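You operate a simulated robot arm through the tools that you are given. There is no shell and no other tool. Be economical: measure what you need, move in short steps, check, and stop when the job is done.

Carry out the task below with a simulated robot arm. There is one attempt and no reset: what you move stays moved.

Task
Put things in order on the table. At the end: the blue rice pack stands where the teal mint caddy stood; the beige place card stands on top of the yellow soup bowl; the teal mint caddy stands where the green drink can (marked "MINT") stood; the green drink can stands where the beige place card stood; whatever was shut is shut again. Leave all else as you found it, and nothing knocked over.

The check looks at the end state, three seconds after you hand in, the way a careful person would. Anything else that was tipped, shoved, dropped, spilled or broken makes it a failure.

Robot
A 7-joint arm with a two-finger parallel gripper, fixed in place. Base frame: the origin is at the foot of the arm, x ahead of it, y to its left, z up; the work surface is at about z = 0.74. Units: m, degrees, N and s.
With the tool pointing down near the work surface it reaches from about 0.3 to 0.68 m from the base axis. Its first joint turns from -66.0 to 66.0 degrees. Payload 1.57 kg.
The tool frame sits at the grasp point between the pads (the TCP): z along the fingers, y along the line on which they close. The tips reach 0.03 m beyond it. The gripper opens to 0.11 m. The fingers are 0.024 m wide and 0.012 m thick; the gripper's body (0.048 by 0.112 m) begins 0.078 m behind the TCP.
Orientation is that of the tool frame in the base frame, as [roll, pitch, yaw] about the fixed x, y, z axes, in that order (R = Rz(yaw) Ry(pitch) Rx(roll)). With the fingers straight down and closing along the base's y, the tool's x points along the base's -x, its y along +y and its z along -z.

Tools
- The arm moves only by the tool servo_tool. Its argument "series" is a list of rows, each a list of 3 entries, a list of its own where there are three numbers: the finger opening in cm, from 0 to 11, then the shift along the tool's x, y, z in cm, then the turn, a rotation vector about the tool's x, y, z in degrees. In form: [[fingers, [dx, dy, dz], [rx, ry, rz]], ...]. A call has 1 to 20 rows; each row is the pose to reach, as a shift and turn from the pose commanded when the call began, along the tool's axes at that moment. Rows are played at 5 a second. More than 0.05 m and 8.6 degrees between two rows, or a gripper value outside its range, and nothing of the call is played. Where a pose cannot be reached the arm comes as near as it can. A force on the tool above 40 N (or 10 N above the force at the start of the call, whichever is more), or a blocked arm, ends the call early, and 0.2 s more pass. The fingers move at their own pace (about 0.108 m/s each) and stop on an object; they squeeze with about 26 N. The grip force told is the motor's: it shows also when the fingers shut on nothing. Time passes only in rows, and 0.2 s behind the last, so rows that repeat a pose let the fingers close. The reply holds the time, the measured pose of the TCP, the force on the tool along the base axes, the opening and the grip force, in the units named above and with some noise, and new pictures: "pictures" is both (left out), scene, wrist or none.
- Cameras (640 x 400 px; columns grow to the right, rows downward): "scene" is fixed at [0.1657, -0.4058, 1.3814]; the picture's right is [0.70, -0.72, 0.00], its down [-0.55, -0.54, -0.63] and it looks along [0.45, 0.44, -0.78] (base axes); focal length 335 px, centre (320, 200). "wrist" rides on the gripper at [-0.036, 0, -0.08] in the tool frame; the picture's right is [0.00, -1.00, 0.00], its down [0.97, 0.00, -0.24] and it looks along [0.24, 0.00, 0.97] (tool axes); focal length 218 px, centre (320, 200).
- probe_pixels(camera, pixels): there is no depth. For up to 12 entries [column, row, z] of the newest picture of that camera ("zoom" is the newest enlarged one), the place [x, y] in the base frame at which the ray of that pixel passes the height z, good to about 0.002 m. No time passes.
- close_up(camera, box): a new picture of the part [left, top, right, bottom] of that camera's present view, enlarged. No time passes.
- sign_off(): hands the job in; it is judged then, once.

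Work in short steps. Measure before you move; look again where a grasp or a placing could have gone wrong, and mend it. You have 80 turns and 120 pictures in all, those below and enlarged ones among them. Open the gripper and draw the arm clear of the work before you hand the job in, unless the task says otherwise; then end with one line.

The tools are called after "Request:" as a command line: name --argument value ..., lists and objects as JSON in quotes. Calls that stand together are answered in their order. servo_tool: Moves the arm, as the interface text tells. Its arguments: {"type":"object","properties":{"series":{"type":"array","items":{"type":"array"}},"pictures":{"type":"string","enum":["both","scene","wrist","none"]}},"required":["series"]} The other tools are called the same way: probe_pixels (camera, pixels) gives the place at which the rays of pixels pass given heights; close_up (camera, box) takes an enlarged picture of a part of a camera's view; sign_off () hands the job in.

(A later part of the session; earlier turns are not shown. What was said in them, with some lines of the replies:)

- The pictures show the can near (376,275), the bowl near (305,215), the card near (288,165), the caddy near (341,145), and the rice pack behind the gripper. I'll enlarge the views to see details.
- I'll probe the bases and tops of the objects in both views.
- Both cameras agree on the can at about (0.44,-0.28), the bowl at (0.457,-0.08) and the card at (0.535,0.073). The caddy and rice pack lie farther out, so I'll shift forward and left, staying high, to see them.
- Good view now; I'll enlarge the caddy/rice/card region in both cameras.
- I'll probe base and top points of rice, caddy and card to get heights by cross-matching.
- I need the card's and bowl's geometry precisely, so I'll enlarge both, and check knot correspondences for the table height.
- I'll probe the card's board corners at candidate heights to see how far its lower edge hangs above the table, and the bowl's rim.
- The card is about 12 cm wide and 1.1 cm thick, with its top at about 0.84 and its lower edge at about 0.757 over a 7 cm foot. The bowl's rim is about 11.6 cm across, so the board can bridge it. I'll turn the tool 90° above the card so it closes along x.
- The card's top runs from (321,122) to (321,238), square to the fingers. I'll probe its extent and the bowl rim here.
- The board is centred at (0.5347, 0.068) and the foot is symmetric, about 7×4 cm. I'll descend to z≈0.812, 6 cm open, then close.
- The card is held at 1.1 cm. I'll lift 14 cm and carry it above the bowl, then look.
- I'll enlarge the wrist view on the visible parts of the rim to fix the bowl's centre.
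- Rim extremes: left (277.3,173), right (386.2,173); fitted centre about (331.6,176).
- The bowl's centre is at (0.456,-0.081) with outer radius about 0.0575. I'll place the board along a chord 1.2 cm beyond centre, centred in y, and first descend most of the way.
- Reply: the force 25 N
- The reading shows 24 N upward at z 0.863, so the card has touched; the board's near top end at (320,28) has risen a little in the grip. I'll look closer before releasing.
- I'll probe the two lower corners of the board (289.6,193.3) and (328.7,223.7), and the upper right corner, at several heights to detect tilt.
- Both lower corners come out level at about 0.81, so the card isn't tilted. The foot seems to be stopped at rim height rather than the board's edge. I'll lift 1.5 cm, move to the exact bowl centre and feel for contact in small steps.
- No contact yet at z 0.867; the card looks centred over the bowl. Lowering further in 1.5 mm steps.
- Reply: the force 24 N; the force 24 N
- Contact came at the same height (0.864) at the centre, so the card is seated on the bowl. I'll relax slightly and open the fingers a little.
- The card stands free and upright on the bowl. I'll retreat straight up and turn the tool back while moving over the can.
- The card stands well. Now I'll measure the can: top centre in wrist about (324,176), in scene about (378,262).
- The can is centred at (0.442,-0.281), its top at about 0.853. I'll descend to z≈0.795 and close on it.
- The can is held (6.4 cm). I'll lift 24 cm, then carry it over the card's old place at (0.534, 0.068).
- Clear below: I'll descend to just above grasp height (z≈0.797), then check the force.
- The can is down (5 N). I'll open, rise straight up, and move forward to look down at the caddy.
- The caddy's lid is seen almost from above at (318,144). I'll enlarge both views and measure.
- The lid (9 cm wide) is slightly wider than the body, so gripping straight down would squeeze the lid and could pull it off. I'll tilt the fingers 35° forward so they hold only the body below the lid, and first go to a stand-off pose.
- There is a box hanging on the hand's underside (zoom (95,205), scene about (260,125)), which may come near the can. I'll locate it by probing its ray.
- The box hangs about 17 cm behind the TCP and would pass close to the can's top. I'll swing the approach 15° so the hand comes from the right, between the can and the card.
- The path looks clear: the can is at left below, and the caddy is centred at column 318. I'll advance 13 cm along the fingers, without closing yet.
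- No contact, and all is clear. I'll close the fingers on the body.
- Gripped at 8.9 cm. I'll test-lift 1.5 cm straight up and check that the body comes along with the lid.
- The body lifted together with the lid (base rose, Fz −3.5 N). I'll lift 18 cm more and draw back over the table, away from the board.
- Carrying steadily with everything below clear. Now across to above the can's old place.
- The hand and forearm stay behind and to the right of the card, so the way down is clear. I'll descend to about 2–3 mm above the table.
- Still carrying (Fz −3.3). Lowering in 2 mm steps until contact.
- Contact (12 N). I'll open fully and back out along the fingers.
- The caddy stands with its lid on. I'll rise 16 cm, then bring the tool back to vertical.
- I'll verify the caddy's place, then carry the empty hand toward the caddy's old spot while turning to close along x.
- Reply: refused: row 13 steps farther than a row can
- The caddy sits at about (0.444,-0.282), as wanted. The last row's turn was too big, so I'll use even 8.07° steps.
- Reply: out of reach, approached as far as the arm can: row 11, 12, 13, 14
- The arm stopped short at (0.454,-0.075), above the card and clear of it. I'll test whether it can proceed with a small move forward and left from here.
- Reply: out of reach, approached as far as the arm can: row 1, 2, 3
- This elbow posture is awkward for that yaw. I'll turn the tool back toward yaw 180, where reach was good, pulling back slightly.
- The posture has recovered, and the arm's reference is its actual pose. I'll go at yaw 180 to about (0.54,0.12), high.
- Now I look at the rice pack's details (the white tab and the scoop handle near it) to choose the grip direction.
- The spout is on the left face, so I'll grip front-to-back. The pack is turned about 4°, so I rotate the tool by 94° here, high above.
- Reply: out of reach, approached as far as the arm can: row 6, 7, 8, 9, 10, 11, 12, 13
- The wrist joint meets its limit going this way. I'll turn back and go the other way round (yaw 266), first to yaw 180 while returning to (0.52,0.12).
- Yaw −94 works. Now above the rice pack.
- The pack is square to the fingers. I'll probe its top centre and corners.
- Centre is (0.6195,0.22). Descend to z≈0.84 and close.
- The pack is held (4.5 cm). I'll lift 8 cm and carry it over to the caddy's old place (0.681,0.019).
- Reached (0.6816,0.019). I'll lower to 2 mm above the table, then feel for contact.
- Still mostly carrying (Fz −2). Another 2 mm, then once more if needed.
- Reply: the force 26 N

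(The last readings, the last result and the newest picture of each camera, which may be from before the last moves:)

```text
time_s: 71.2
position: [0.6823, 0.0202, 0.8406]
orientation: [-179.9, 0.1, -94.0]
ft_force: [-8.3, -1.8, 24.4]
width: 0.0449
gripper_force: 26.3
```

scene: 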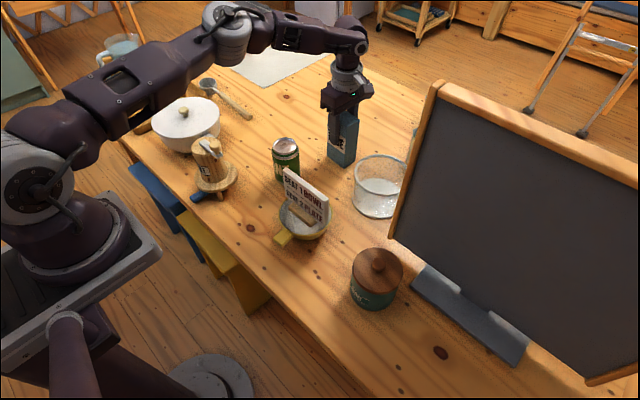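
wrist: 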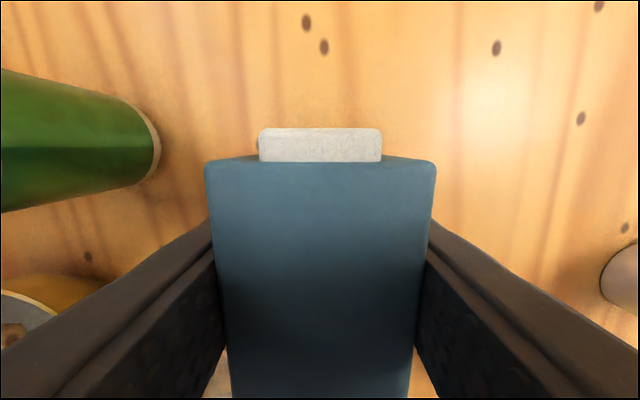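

Firm contact (24 N). I'll ease up 1.5 mm, and open gently.

Request:
servo_tool --series '[[3, [0, 0, -0.12], [0, 0, 0]], [4.8, [0, 0, -0.12], [0, 0, 0]], [5.5, [0, 0, -0.12], [0, 0, 0]], [6.5, [0, 0, -0.12], [0, 0, 0]], [7, [0, 0, -0.12], [0, 0, 0]], [7, [0, 0, -0.12], [0, 0, 0]]]'

```text
time_s: 72.6
position: [0.6825, 0.0196, 0.8397]
orientation: [-180.0, 0.0, -93.9]
ft_force: [0.2, -0.3, 0.4]
width: 0.0703
gripper_force: 0.2
```

scene: 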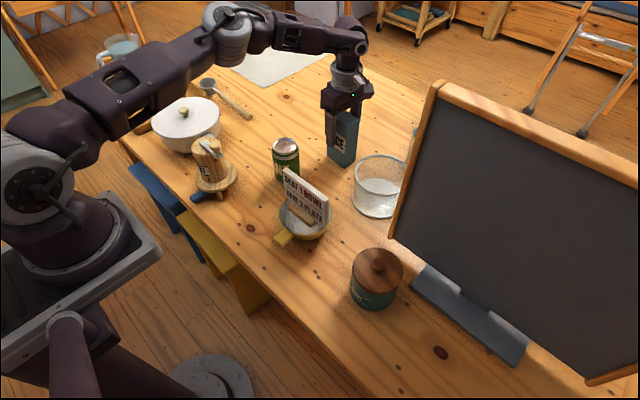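
wrist: 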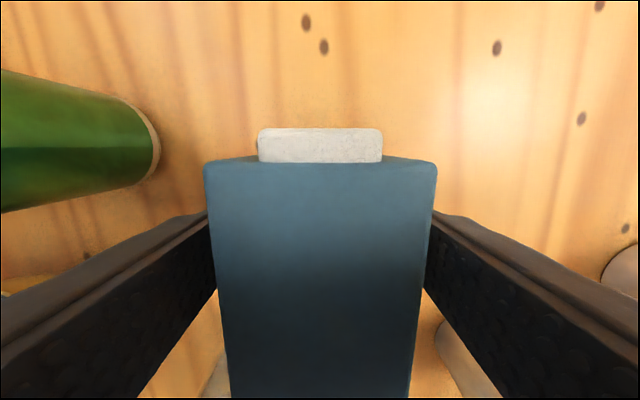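

Released cleanly. I'll rise straight up, then draw back toward the base, clear of the work.

Request:
servo_tool --series '[[7, [0, 0, -3], [0, 0, 0]], [7, [0, 0, -6], [0, 0, 0]], [7, [0, 0, -9.5], [0, 0, 0]], [7, [0, 1, -13], [0, 0, 0]], [7, [0, 4, -16], [0, 0, 0]], [7, [-1, 8, -18], [0, 0, 0]], [7, [-2, 12, -20], [0, 0, 0]], [7, [-3, 16, -21], [0, 0, 0]], [7, [-4, 20, -22], [0, 0, 0]], [7, [-4, 24, -22], [0, 0, 0]], [7, [-4, 27, -22], [0, 0, 0]], [7, [-4, 27, -22], [0, 0, 0]]]'

Request:
close_up --camera "scene" --box '[230, 80, 430, 205]'

Request:
close_up --camera "scene" --box '[250, 150, 450, 320]'

```text
time_s: 75.2
position: [0.4137, 0.078, 1.0598]
orientation: [-179.9, 0.0, -93.9]
ft_force: [-0.4, 0.3, 0.6]
width: 0.0699
gripper_force: 0.1
```

scene: 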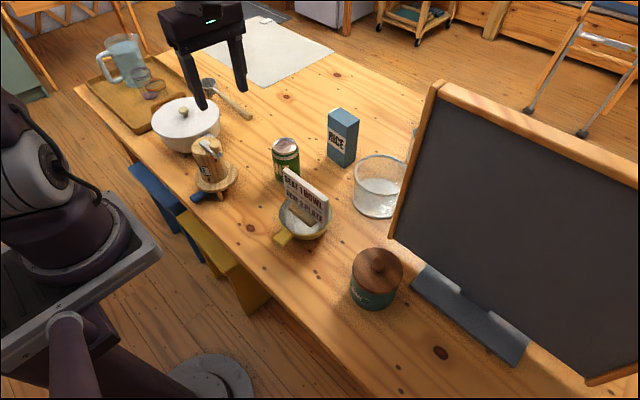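
wrist: 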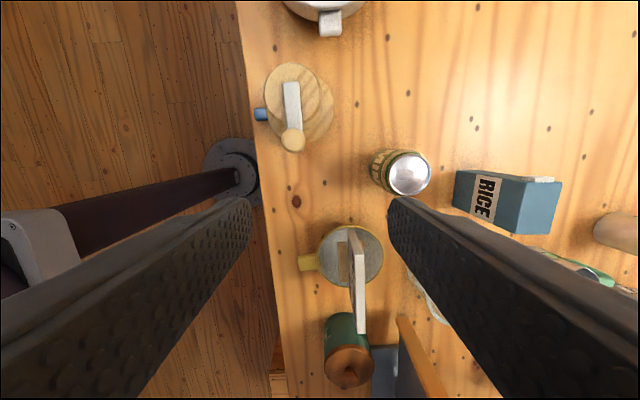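

```text
3.20 times, centred on (330, 142) of scene
```

zoom: 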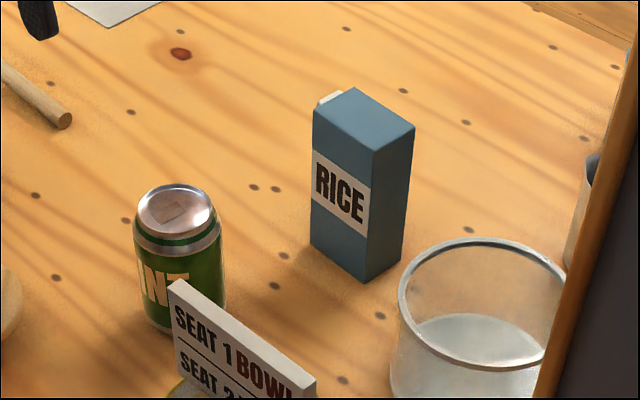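

```text
2.35 times, centred on (350, 235) of scene
```

zoom: 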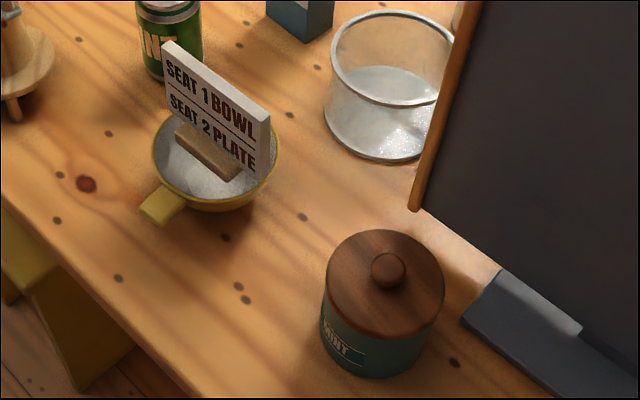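

All four items stand in their places: rice pack, can, caddy with its lid on, and card upright on the bowl. Nothing else has moved, and the gripper is open and clear of the work.

Request:
sign_off

```text
The job is handed in.
```

The job is handed in: the rice pack, mint caddy and drink can are in their new places, the place card stands on the soup bowl, the caddy's lid is still on, and nothing was knocked over.
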